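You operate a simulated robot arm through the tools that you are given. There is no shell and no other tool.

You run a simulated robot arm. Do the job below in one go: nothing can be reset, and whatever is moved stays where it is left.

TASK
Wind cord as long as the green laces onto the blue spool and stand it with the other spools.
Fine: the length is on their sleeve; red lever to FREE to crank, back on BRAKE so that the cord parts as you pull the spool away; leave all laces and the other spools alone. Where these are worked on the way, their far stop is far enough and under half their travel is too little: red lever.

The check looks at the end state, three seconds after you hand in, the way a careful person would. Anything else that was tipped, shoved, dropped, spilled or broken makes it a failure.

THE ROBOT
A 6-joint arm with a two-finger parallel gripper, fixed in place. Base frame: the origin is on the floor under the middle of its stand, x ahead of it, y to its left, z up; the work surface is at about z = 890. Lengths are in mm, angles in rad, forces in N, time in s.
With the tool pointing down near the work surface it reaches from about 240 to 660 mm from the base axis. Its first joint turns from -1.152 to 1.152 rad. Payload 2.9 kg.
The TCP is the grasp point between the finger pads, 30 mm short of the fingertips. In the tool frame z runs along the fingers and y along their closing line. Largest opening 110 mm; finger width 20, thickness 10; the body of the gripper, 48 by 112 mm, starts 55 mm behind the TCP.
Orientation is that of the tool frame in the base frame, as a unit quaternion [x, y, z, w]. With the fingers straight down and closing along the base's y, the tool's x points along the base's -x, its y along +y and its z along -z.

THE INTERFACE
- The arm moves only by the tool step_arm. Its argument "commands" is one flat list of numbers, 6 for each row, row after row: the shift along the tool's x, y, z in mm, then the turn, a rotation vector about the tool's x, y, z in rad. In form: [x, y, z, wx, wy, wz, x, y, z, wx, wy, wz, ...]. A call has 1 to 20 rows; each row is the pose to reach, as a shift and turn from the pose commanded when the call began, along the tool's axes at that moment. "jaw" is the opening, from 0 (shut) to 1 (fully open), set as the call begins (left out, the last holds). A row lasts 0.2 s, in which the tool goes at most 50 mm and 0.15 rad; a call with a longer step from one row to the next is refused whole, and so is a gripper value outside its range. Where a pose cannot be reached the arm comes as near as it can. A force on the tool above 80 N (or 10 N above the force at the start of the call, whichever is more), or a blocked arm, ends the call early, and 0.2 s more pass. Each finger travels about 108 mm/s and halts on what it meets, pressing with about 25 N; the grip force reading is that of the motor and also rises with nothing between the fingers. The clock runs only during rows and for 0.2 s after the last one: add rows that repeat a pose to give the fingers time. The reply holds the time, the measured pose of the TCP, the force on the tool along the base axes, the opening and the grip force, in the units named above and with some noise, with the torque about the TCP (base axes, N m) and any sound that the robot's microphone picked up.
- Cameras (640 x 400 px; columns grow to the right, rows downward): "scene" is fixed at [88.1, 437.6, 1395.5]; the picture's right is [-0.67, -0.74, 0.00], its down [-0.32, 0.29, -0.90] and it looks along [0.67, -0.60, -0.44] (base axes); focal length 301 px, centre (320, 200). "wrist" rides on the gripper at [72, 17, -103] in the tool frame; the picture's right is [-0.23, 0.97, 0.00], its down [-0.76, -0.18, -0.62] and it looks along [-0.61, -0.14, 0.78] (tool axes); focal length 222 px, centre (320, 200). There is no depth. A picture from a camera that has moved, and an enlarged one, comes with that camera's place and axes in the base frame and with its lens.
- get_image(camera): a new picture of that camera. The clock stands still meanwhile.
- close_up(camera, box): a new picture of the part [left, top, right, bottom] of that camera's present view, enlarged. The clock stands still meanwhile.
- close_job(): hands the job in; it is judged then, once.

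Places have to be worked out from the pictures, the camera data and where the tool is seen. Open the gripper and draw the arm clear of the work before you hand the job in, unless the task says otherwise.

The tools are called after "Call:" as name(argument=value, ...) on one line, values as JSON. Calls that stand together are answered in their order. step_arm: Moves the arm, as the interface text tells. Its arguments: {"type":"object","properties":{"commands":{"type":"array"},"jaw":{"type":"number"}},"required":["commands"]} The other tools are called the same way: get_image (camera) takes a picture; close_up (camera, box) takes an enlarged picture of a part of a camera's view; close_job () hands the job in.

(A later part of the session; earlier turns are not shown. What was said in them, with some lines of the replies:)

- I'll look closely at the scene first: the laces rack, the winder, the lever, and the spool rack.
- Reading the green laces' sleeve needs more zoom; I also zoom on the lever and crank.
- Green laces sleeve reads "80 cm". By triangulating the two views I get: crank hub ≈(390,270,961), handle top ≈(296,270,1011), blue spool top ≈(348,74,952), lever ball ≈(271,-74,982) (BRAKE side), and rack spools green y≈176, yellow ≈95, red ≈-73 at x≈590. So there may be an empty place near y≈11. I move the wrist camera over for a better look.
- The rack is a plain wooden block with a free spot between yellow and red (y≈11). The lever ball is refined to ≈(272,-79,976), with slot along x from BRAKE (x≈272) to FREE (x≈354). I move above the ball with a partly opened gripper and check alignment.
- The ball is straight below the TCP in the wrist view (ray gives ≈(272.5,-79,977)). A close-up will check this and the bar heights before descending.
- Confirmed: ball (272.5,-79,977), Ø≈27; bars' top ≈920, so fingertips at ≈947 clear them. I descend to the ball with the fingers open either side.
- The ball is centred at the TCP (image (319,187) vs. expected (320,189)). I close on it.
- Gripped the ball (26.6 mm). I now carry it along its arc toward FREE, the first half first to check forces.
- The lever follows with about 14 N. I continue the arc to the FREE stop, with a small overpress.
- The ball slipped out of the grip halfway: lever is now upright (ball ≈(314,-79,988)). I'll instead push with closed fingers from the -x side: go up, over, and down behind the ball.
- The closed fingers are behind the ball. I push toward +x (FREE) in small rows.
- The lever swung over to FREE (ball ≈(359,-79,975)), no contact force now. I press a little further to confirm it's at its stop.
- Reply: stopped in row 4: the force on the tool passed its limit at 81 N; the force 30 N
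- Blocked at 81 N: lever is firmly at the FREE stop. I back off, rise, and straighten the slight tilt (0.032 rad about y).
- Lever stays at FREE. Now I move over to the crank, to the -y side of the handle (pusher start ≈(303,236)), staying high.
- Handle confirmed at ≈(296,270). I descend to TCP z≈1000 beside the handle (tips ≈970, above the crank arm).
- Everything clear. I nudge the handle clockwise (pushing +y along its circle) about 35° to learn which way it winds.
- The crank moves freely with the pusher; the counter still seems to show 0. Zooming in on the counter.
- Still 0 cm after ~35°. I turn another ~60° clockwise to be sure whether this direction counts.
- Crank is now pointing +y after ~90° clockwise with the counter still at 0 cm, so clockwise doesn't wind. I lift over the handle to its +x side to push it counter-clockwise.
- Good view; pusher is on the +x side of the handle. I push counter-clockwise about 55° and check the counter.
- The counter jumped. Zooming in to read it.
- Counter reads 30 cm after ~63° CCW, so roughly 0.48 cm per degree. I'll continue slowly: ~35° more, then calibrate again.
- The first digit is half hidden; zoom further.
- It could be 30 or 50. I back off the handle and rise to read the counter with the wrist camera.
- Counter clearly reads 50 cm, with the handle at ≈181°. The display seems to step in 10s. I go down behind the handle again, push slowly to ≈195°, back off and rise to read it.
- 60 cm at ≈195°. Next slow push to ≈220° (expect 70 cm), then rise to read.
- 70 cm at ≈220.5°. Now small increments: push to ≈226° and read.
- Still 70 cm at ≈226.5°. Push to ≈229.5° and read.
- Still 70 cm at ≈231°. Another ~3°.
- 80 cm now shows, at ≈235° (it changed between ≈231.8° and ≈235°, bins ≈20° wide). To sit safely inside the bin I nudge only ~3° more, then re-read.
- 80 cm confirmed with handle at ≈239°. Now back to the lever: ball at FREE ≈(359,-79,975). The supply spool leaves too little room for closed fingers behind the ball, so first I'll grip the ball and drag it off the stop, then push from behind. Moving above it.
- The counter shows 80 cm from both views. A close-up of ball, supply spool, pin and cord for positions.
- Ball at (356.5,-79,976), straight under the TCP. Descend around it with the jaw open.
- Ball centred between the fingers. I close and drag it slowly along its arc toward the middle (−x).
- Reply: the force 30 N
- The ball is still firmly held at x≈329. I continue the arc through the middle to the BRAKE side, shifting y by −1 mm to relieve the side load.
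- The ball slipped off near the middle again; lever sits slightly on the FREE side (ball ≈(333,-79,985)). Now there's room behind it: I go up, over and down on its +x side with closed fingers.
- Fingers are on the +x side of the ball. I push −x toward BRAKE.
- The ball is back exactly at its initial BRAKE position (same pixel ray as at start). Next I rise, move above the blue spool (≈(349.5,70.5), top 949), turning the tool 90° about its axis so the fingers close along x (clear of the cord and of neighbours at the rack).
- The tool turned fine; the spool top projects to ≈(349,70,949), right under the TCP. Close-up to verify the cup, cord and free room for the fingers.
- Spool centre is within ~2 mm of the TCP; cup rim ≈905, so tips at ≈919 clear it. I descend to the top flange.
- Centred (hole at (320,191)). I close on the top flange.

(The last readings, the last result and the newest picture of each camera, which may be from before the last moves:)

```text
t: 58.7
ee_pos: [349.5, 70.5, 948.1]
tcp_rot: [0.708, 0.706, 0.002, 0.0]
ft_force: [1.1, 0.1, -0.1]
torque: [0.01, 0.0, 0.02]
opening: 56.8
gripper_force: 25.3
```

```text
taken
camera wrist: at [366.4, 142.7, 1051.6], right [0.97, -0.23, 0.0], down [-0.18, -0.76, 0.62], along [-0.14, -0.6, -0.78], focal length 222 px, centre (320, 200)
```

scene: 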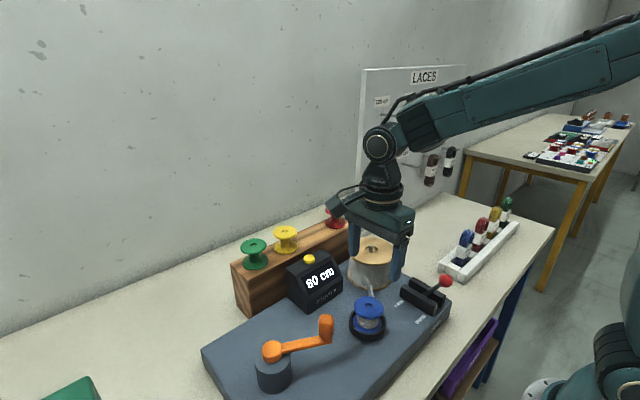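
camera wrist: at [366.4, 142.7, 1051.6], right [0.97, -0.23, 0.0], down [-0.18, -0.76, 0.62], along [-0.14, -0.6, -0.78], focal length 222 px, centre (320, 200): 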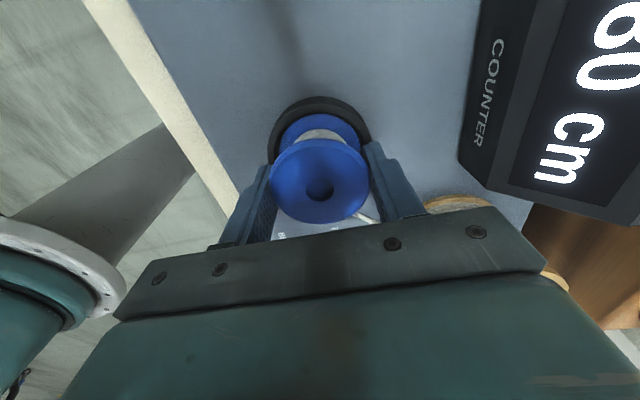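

Gripped flange at 56.8 mm, balanced. I lift slowly straight up.

Call:
step_arm(commands=[0, 0, -4, 0, 0, 0, 0, 0, -8, 0, 0, 0, 0, 0, -14, 0, 0, 0, 0, 0, -20, 0, 0, 0, 0, 0, -28, 0, 0, 0, 0, 0, -38, 0, 0, 0, 0, 0, -50, 0, 0, 0, 0, 0, -60, 0, 0, 0])

Call:
get_image(camera="wrist")

Call:
get_image(camera="scene")

```text
t: 60.5
ee_pos: [348.6, 71.5, 1008.2]
tcp_rot: [0.708, 0.706, 0.003, 0.0]
ft_force: [-0.4, 0.3, -0.5]
torque: [0.03, -0.01, 0.01]
opening: 56.7
gripper_force: 24.7
```

```text
taken
camera wrist: at [365.8, 142.9, 1112.6], right [0.97, -0.23, 0.0], down [-0.18, -0.76, 0.62], along [-0.14, -0.6, -0.79], focal length 222 px, centre (320, 200)
```

wrist: 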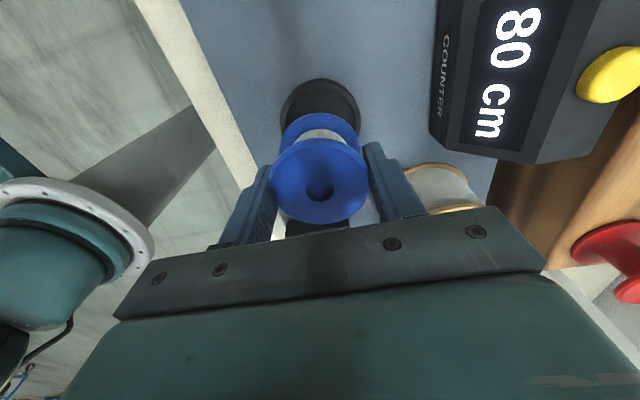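

```text
taken
```

scene: 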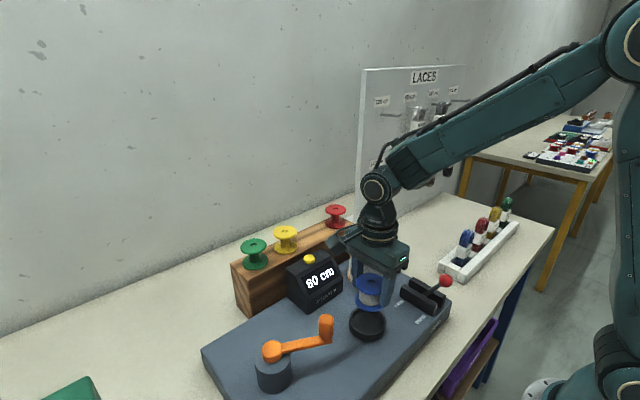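

The spool is out of the cup. Checking that the cord has parted.

Call:
close_up(camera="scene", box=[310, 230, 430, 350])

Call:
close_up(camera="wrist", box=[250, 60, 480, 240])

```text
3.33 times, centred on (370, 290) of scene
camera zoom: at [88.1, 437.6, 1395.5], right [-0.67, -0.74, 0.0], down [-0.32, 0.29, -0.9], along [0.67, -0.6, -0.44], focal length 1004 px, centre (153, -100)
```

zoom: 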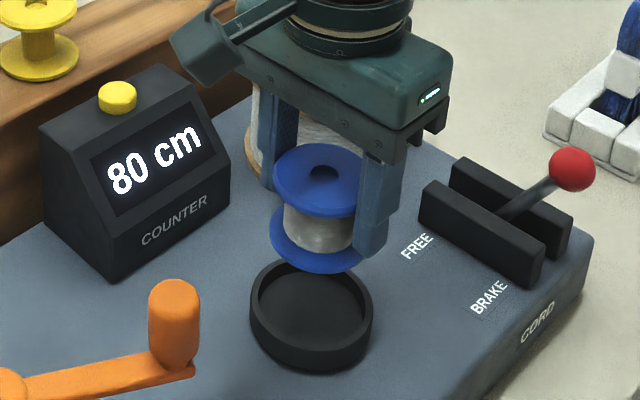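

```text
2.22 times, centred on (365, 150) of wrist
camera zoom: at [365.8, 142.9, 1112.6], right [0.97, -0.23, 0.0], down [-0.18, -0.76, 0.62], along [-0.14, -0.6, -0.79], focal length 494 px, centre (220, 311)
```

zoom: 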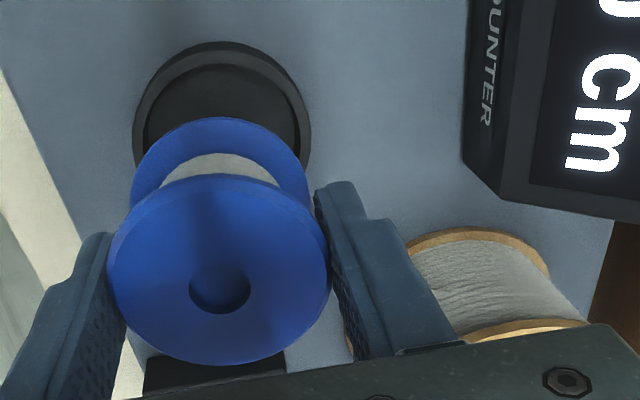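

The spool hangs free and level, with no cord visible to the pin. I raise it to TCP z≈1120 and carry it over toward the free spot on the rack.

Call:
step_arm(commands=[0, 0, -35, 0, 0, 0, 0, 0, -70, 0, 0, 0, 0, 0, -110, 0, 0, 0, -8, 35, -112, 0, 0, 0, -18, 70, -112, 0, 0, 0, -28, 105, -112, 0, 0, 0, -38, 140, -112, 0, 0, 0, -48, 175, -112, 0, 0, 0, -54, 205, -112, 0, 0, 0, -60, 230, -112, 0, 0, 0, -60, 240, -112, 0, 0, 0, -60, 240, -112, 0, 0, 0])

Call:
get_image(camera="wrist")

Call:
get_image(camera="scene")

```text
t: 63.1
ee_pos: [588.2, 7.8, 1121.0]
tcp_rot: [0.708, 0.706, 0.003, 0.001]
ft_force: [-0.2, 0.3, -0.3]
torque: [-0.01, -0.03, 0.0]
opening: 56.7
gripper_force: 25.0
```

```text
taken
camera wrist: at [606.0, 80.7, 1223.2], right [0.97, -0.23, 0.0], down [-0.18, -0.76, 0.62], along [-0.14, -0.6, -0.78], focal length 222 px, centre (320, 200)
```

wrist: 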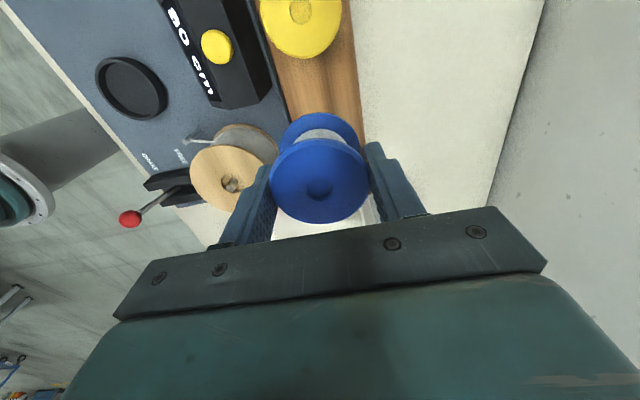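

```text
taken
```

scene: 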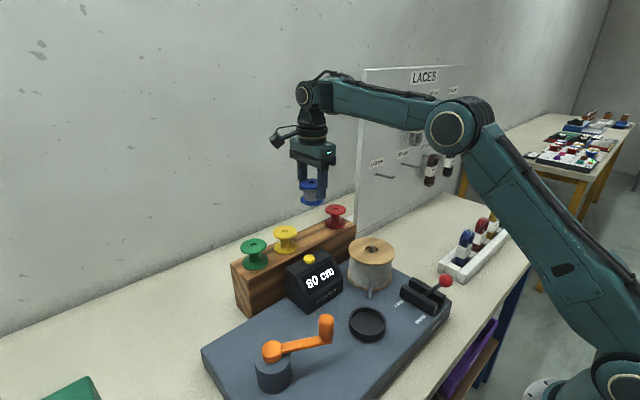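

Close-up of the rack area around the target to find its edges and the neighbours.

Call:
close_up(camera="wrist", box=[230, 0, 390, 130])

Call:
close_up(camera="scene", box=[220, 140, 380, 300])

Call:
close_up(camera="scene", box=[330, 230, 460, 350])

```text
3.08 times, centred on (310, 65) of wrist
camera zoom: at [606.0, 80.7, 1223.2], right [0.97, -0.23, 0.0], down [-0.18, -0.76, 0.62], along [-0.14, -0.6, -0.78], focal length 684 px, centre (351, 615)
```

zoom: 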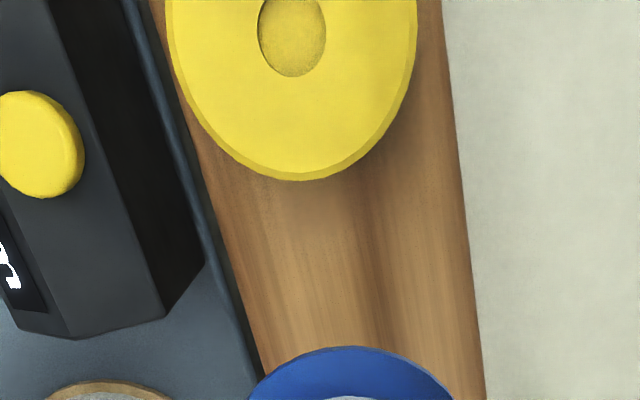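

```text
2.50 times, centred on (300, 220) of scene
camera zoom: at [88.1, 437.6, 1395.5], right [-0.67, -0.74, 0.0], down [-0.32, 0.29, -0.9], along [0.67, -0.6, -0.44], focal length 753 px, centre (370, 150)
```

zoom: 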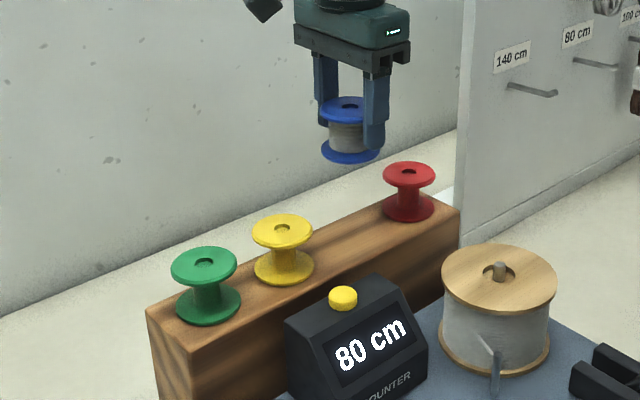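

```text
3.33 times, centred on (395, 290) of scene
camera zoom: at [88.1, 437.6, 1395.5], right [-0.67, -0.74, 0.0], down [-0.32, 0.29, -0.9], along [0.67, -0.6, -0.44], focal length 1004 px, centre (70, -100)
```

zoom: 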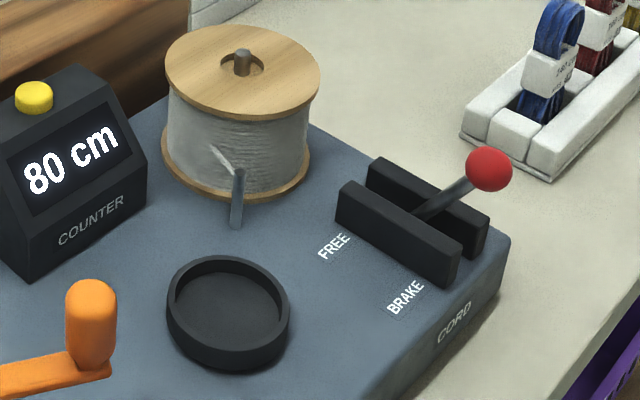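

Cord has parted and the lever is on BRAKE; counter still 80 cm. Neighbours: yellow (595,93), red (594,-76), so the free place is ≈(594,9); rack top ≈970. I shift +5 mm in x and lower most of the way (spool bottom ≈10 mm above the block).

Call:
step_arm(commands=[0, 5, 0, 0, 0, 0, -0.5, 5, 25, 0, 0, 0, -0.5, 5, 50, 0, 0, 0, -0.5, 5, 75, 0, 0, 0, -0.5, 5, 90, 0, 0, 0, -0.5, 5, 90, 0, 0, 0])

Call:
get_image(camera="wrist")

Call:
close_up(camera="scene", box=[220, 170, 380, 300])

```text
t: 64.5
ee_pos: [594.6, 8.5, 1031.9]
tcp_rot: [0.708, 0.706, 0.003, 0.0]
ft_force: [-0.4, 0.4, -0.3]
torque: [0.0, -0.02, 0.04]
opening: 56.9
gripper_force: 24.9
```

```text
taken
camera wrist: at [610.6, 81.4, 1135.5], right [0.97, -0.23, 0.0], down [-0.18, -0.76, 0.62], along [-0.14, -0.6, -0.78], focal length 222 px, centre (320, 200)
```

wrist: 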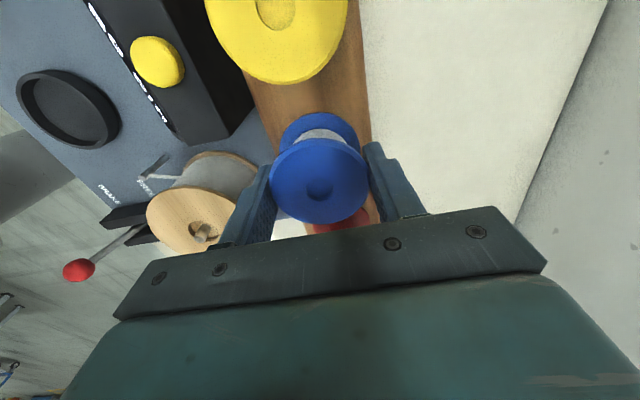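

```text
3.08 times, centred on (300, 235) of scene
camera zoom: at [88.1, 437.6, 1395.5], right [-0.67, -0.74, 0.0], down [-0.32, 0.29, -0.9], along [0.67, -0.6, -0.44], focal length 927 px, centre (382, 92)
```

zoom: 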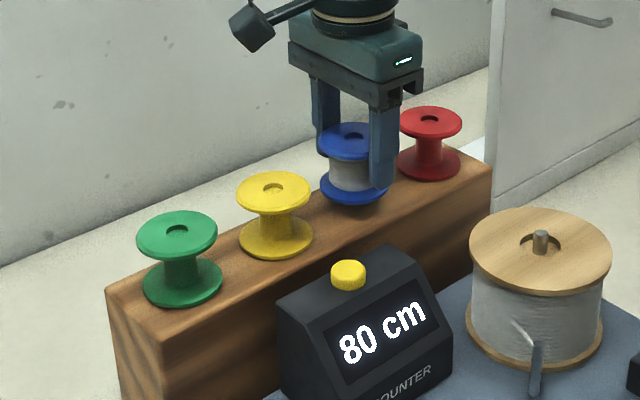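

Well aligned between yellow and red, still ~12 mm above. I lower slowly in 2 mm rows.

Call:
step_arm(commands=[0, 0, 2, 0, 0, 0, 0, 0, 4, 0, 0, 0, 0, 0, 6, 0, 0, 0, 0, 0, 8, 0, 0, 0, 0, 0, 9, 0, 0, 0])

Call:
close_up(camera="scene", box=[270, 180, 370, 270])

```text
t: 65.7
ee_pos: [593.9, 8.0, 1021.6]
tcp_rot: [0.708, 0.706, 0.002, 0.0]
ft_force: [0.1, 0.3, -0.2]
torque: [0.02, 0.03, -0.01]
opening: 56.6
gripper_force: 24.7
```

```text
4.44 times, centred on (320, 225) of scene
camera zoom: at [88.1, 437.6, 1395.5], right [-0.67, -0.74, 0.0], down [-0.32, 0.29, -0.9], along [0.67, -0.6, -0.44], focal length 1339 px, centre (320, 89)
```

zoom: 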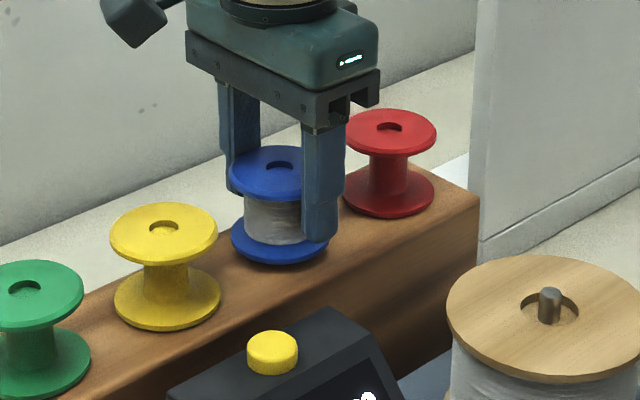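

No contact yet; about 4–5 mm to go. Continue in 1 mm rows.

Call:
step_arm(commands=[0, 0, 1, 0, 0, 0, 0, 0, 2, 0, 0, 0, 0, 0, 3, 0, 0, 0])

Call:
close_up(camera="scene", box=[270, 180, 370, 270])

```text
t: 66.5
ee_pos: [594.4, 8.0, 1020.1]
tcp_rot: [0.709, 0.705, 0.003, 0.0]
ft_force: [-0.3, 0.5, 0.0]
torque: [0.03, 0.02, -0.01]
opening: 56.9
gripper_force: 25.0
```

```text
4.44 times, centred on (320, 225) of scene
camera zoom: at [88.1, 437.6, 1395.5], right [-0.67, -0.74, 0.0], down [-0.32, 0.29, -0.9], along [0.67, -0.6, -0.44], focal length 1339 px, centre (320, 89)
```

zoom: 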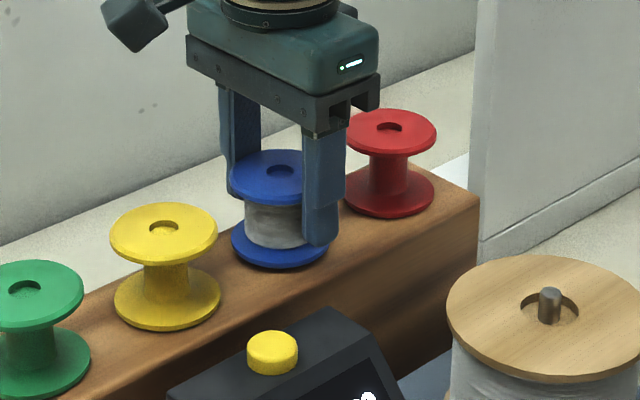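

Still no contact force; continue 1 mm rows.

Call:
step_arm(commands=[0, 0, 1, 0, 0, 0, 0, 0, 2, 0, 0, 0])

Call:
close_up(camera="scene", box=[270, 180, 370, 270])

```text
t: 67.1
ee_pos: [594.1, 7.9, 1018.6]
tcp_rot: [0.708, 0.706, 0.003, 0.0]
ft_force: [0.5, -0.6, -0.7]
torque: [0.0, -0.01, -0.02]
opening: 56.7
gripper_force: 25.0
```

```text
4.44 times, centred on (320, 225) of scene
camera zoom: at [88.1, 437.6, 1395.5], right [-0.67, -0.74, 0.0], down [-0.32, 0.29, -0.9], along [0.67, -0.6, -0.44], focal length 1339 px, centre (320, 89)
```

zoom: 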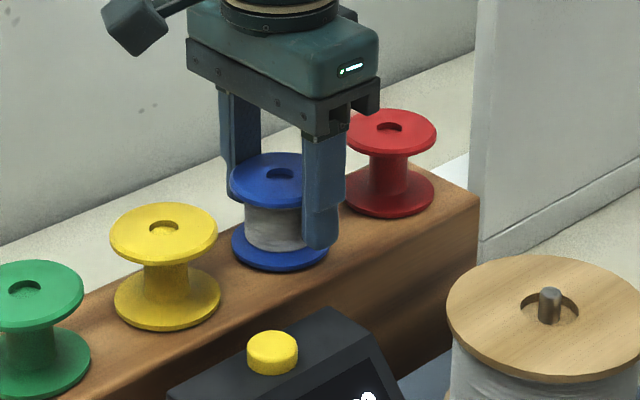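

Projection compare with yellow/red says ~1 mm remains. Another 1–2 mm, watching the force.

Call:
step_arm(commands=[0, 0, 0.7, 0, 0, 0, 0, 0, 1.4, 0, 0, 0])

```text
t: 67.7
ee_pos: [595.2, 8.3, 1017.2]
tcp_rot: [0.708, 0.706, 0.002, -0.001]
ft_force: [0.2, -0.5, -1.3]
torque: [0.03, -0.01, 0.07]
opening: 56.7
gripper_force: 24.4
```

Call:
step_arm(commands=[0, 0, 0.7, 0, 0, 0, 0, 0, 1.2, 0, 0, 0])

Call:
close_up(camera="scene", box=[270, 180, 370, 270])

```text
t: 68.3
ee_pos: [594.5, 8.3, 1015.9]
tcp_rot: [0.709, 0.705, 0.003, 0.001]
ft_force: [-3.2, 1.9, 12.1]
torque: [0.1, 0.41, -0.01]
opening: 56.6
gripper_force: 24.6
```

```text
4.44 times, centred on (320, 225) of scene
camera zoom: at [87.8, 437.7, 1395.5], right [-0.67, -0.74, 0.0], down [-0.32, 0.29, -0.9], along [0.67, -0.6, -0.44], focal length 1339 px, centre (320, 89)
```

zoom: 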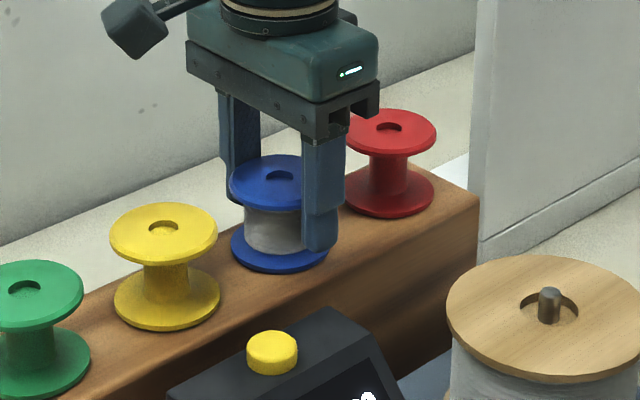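

Contact felt (12 N up): the spool stands on the block. I ease up half a millimetre and open the fingers.

Call:
step_arm(commands=[0, 0, -0.4, 0, 0, 0, 0, 0, -0.4, 0, 0, 0, 0, 0, -0.4, 0, 0, 0], jaw=0.72)

Call:
get_image(camera="wrist")

Call:
close_up(camera="scene", box=[270, 180, 370, 270])

```text
t: 69.1
ee_pos: [595.1, 8.2, 1013.0]
tcp_rot: [0.708, 0.706, 0.002, 0.0]
ft_force: [-0.7, 0.0, -0.2]
torque: [-0.01, -0.01, 0.0]
opening: 79.1
gripper_force: 0.1
```

```text
taken
camera wrist: at [611.2, 80.4, 1118.5], right [0.97, -0.23, 0.0], down [-0.18, -0.76, 0.62], along [-0.14, -0.6, -0.78], focal length 222 px, centre (320, 200)
```

wrist: 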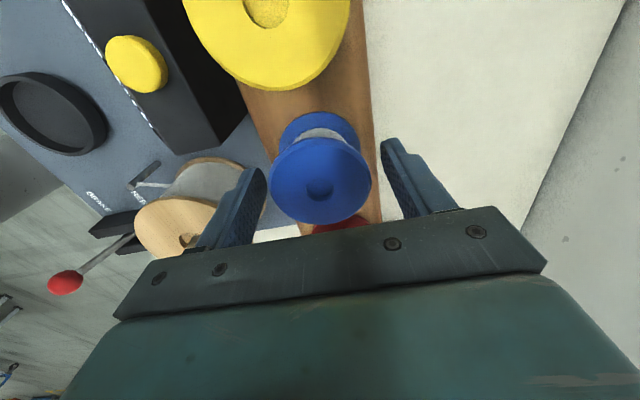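

```text
4.44 times, centred on (320, 225) of scene
camera zoom: at [88.1, 437.6, 1395.5], right [-0.67, -0.74, 0.0], down [-0.32, 0.29, -0.9], along [0.67, -0.6, -0.44], focal length 1339 px, centre (320, 89)
```

zoom: 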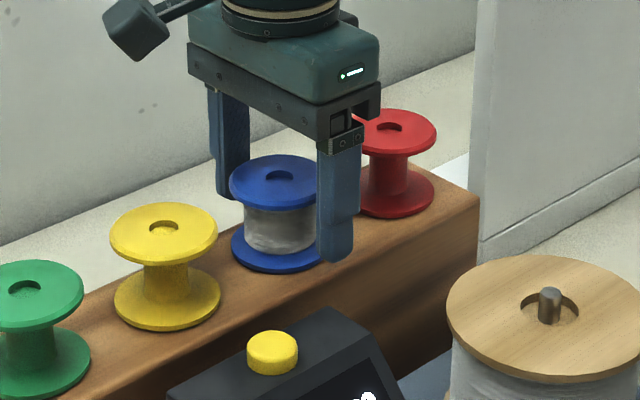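

The spool stands upright and the fingers are clear on both sides. I raise the gripper straight up and then draw back from the work.

Call:
step_arm(commands=[0, 0, -15, 0, 0, 0, 0, 0, -40, 0, 0, 0, 0, 0, -80, 0, 0, 0, 0, 0, -120, 0, 0, 0, 0, 0, -160, 0, 0, 0, 0, -35, -195, 0, 0, 0, 0, -80, -215, 0, 0, 0, 0, -125, -230, 0, 0, 0, 0, -170, -240, 0, 0, 0, 0, -200, -245, 0, 0, 0, 0, -200, -245, 0, 0, 0], jaw=0.72)

Call:
get_image(camera="scene")

Call:
get_image(camera="wrist")

```text
t: 71.5
ee_pos: [394.1, 7.9, 1260.3]
tcp_rot: [0.708, 0.706, 0.002, 0.0]
ft_force: [-0.8, -0.3, -0.9]
torque: [-0.01, -0.03, 0.02]
opening: 79.1
gripper_force: 0.0
```

```text
taken
```

scene: 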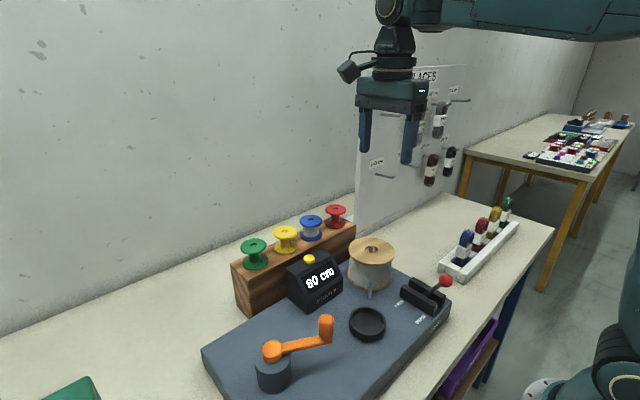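

```text
taken
camera wrist: at [410.2, 79.7, 1362.9], right [0.97, -0.23, 0.0], down [-0.18, -0.76, 0.62], along [-0.14, -0.6, -0.79], focal length 222 px, centre (320, 200)
```

wrist: 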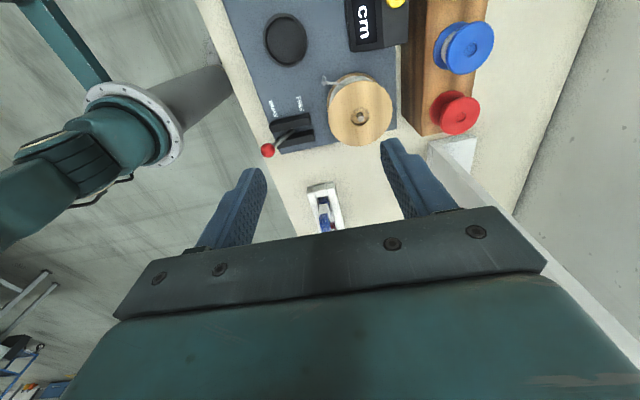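

Call:
close_up(camera="scene", box=[220, 190, 380, 310])

Call:
close_up(camera="scene", box=[380, 250, 470, 330])

Call:
close_up(camera="scene", box=[430, 190, 560, 290])

```text
3.33 times, centred on (300, 250) of scene
camera zoom: at [88.1, 437.6, 1395.5], right [-0.67, -0.74, 0.0], down [-0.32, 0.29, -0.9], along [0.67, -0.6, -0.44], focal length 1004 px, centre (387, 33)
```

zoom: 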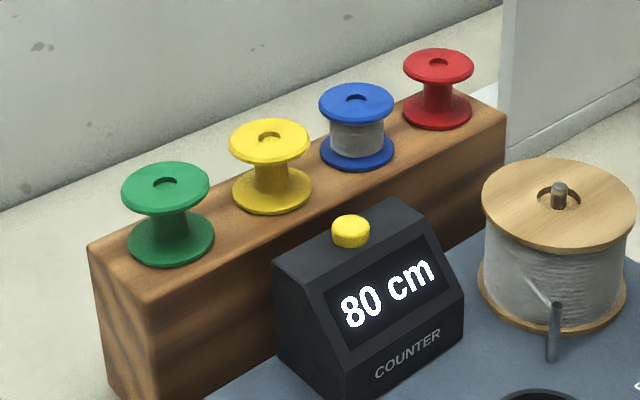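

```text
5.00 times, centred on (425, 290) of scene
camera zoom: at [88.1, 437.6, 1395.5], right [-0.67, -0.74, 0.0], down [-0.32, 0.29, -0.9], along [0.67, -0.6, -0.44], focal length 1506 px, centre (-205, -250)
```

zoom: 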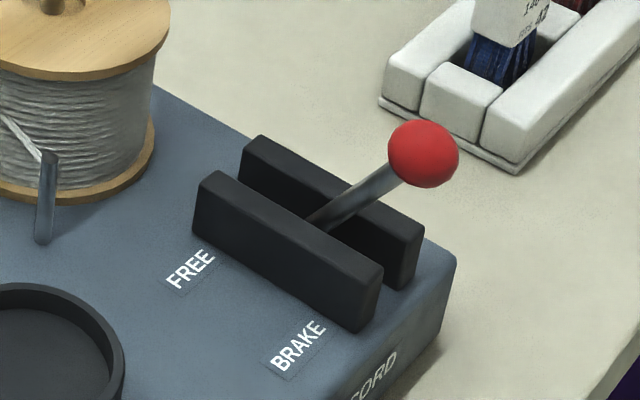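

```text
4.00 times, centred on (495, 240) of scene
camera zoom: at [88.1, 437.6, 1395.5], right [-0.67, -0.74, 0.0], down [-0.32, 0.29, -0.9], along [0.67, -0.6, -0.44], focal length 1205 px, centre (-380, 40)
```

zoom: 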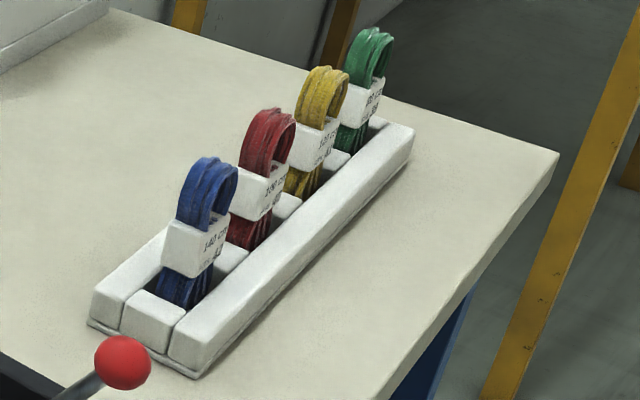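

All is as intended. The blue spool stands upright between yellow and red with 80 cm of cord, which has parted. The lever is on BRAKE at its original stop, the laces and other spools are untouched, and the gripper is open and clear. I hand the job in.

Call:
close_job()

```text
The job is handed in.
```

I wound 80 cm of cord onto the blue spool, matching the "80 cm" on the green laces' sleeve, and stood it on the rack between the yellow and red spools. I've handed the job in.

- **Length:** The counter reads 80 cm, but it only changes in steps of 10. From the crank angle I judge the true length to be between about 77 and 83 cm.
- **Lever:** I pushed it to the FREE stop for cranking. It is now back at the BRAKE position it started in. It slipped out of the gripper halfway in both directions, so I finished each move by pushing it.
- **Cord:** It parted as the spool was lifted out, and nothing trails from the spool to the winder.
- **Everything else:** The laces and the green, yellow and red spools look unmoved in the final pictures. The gripper is open and clear of the work.
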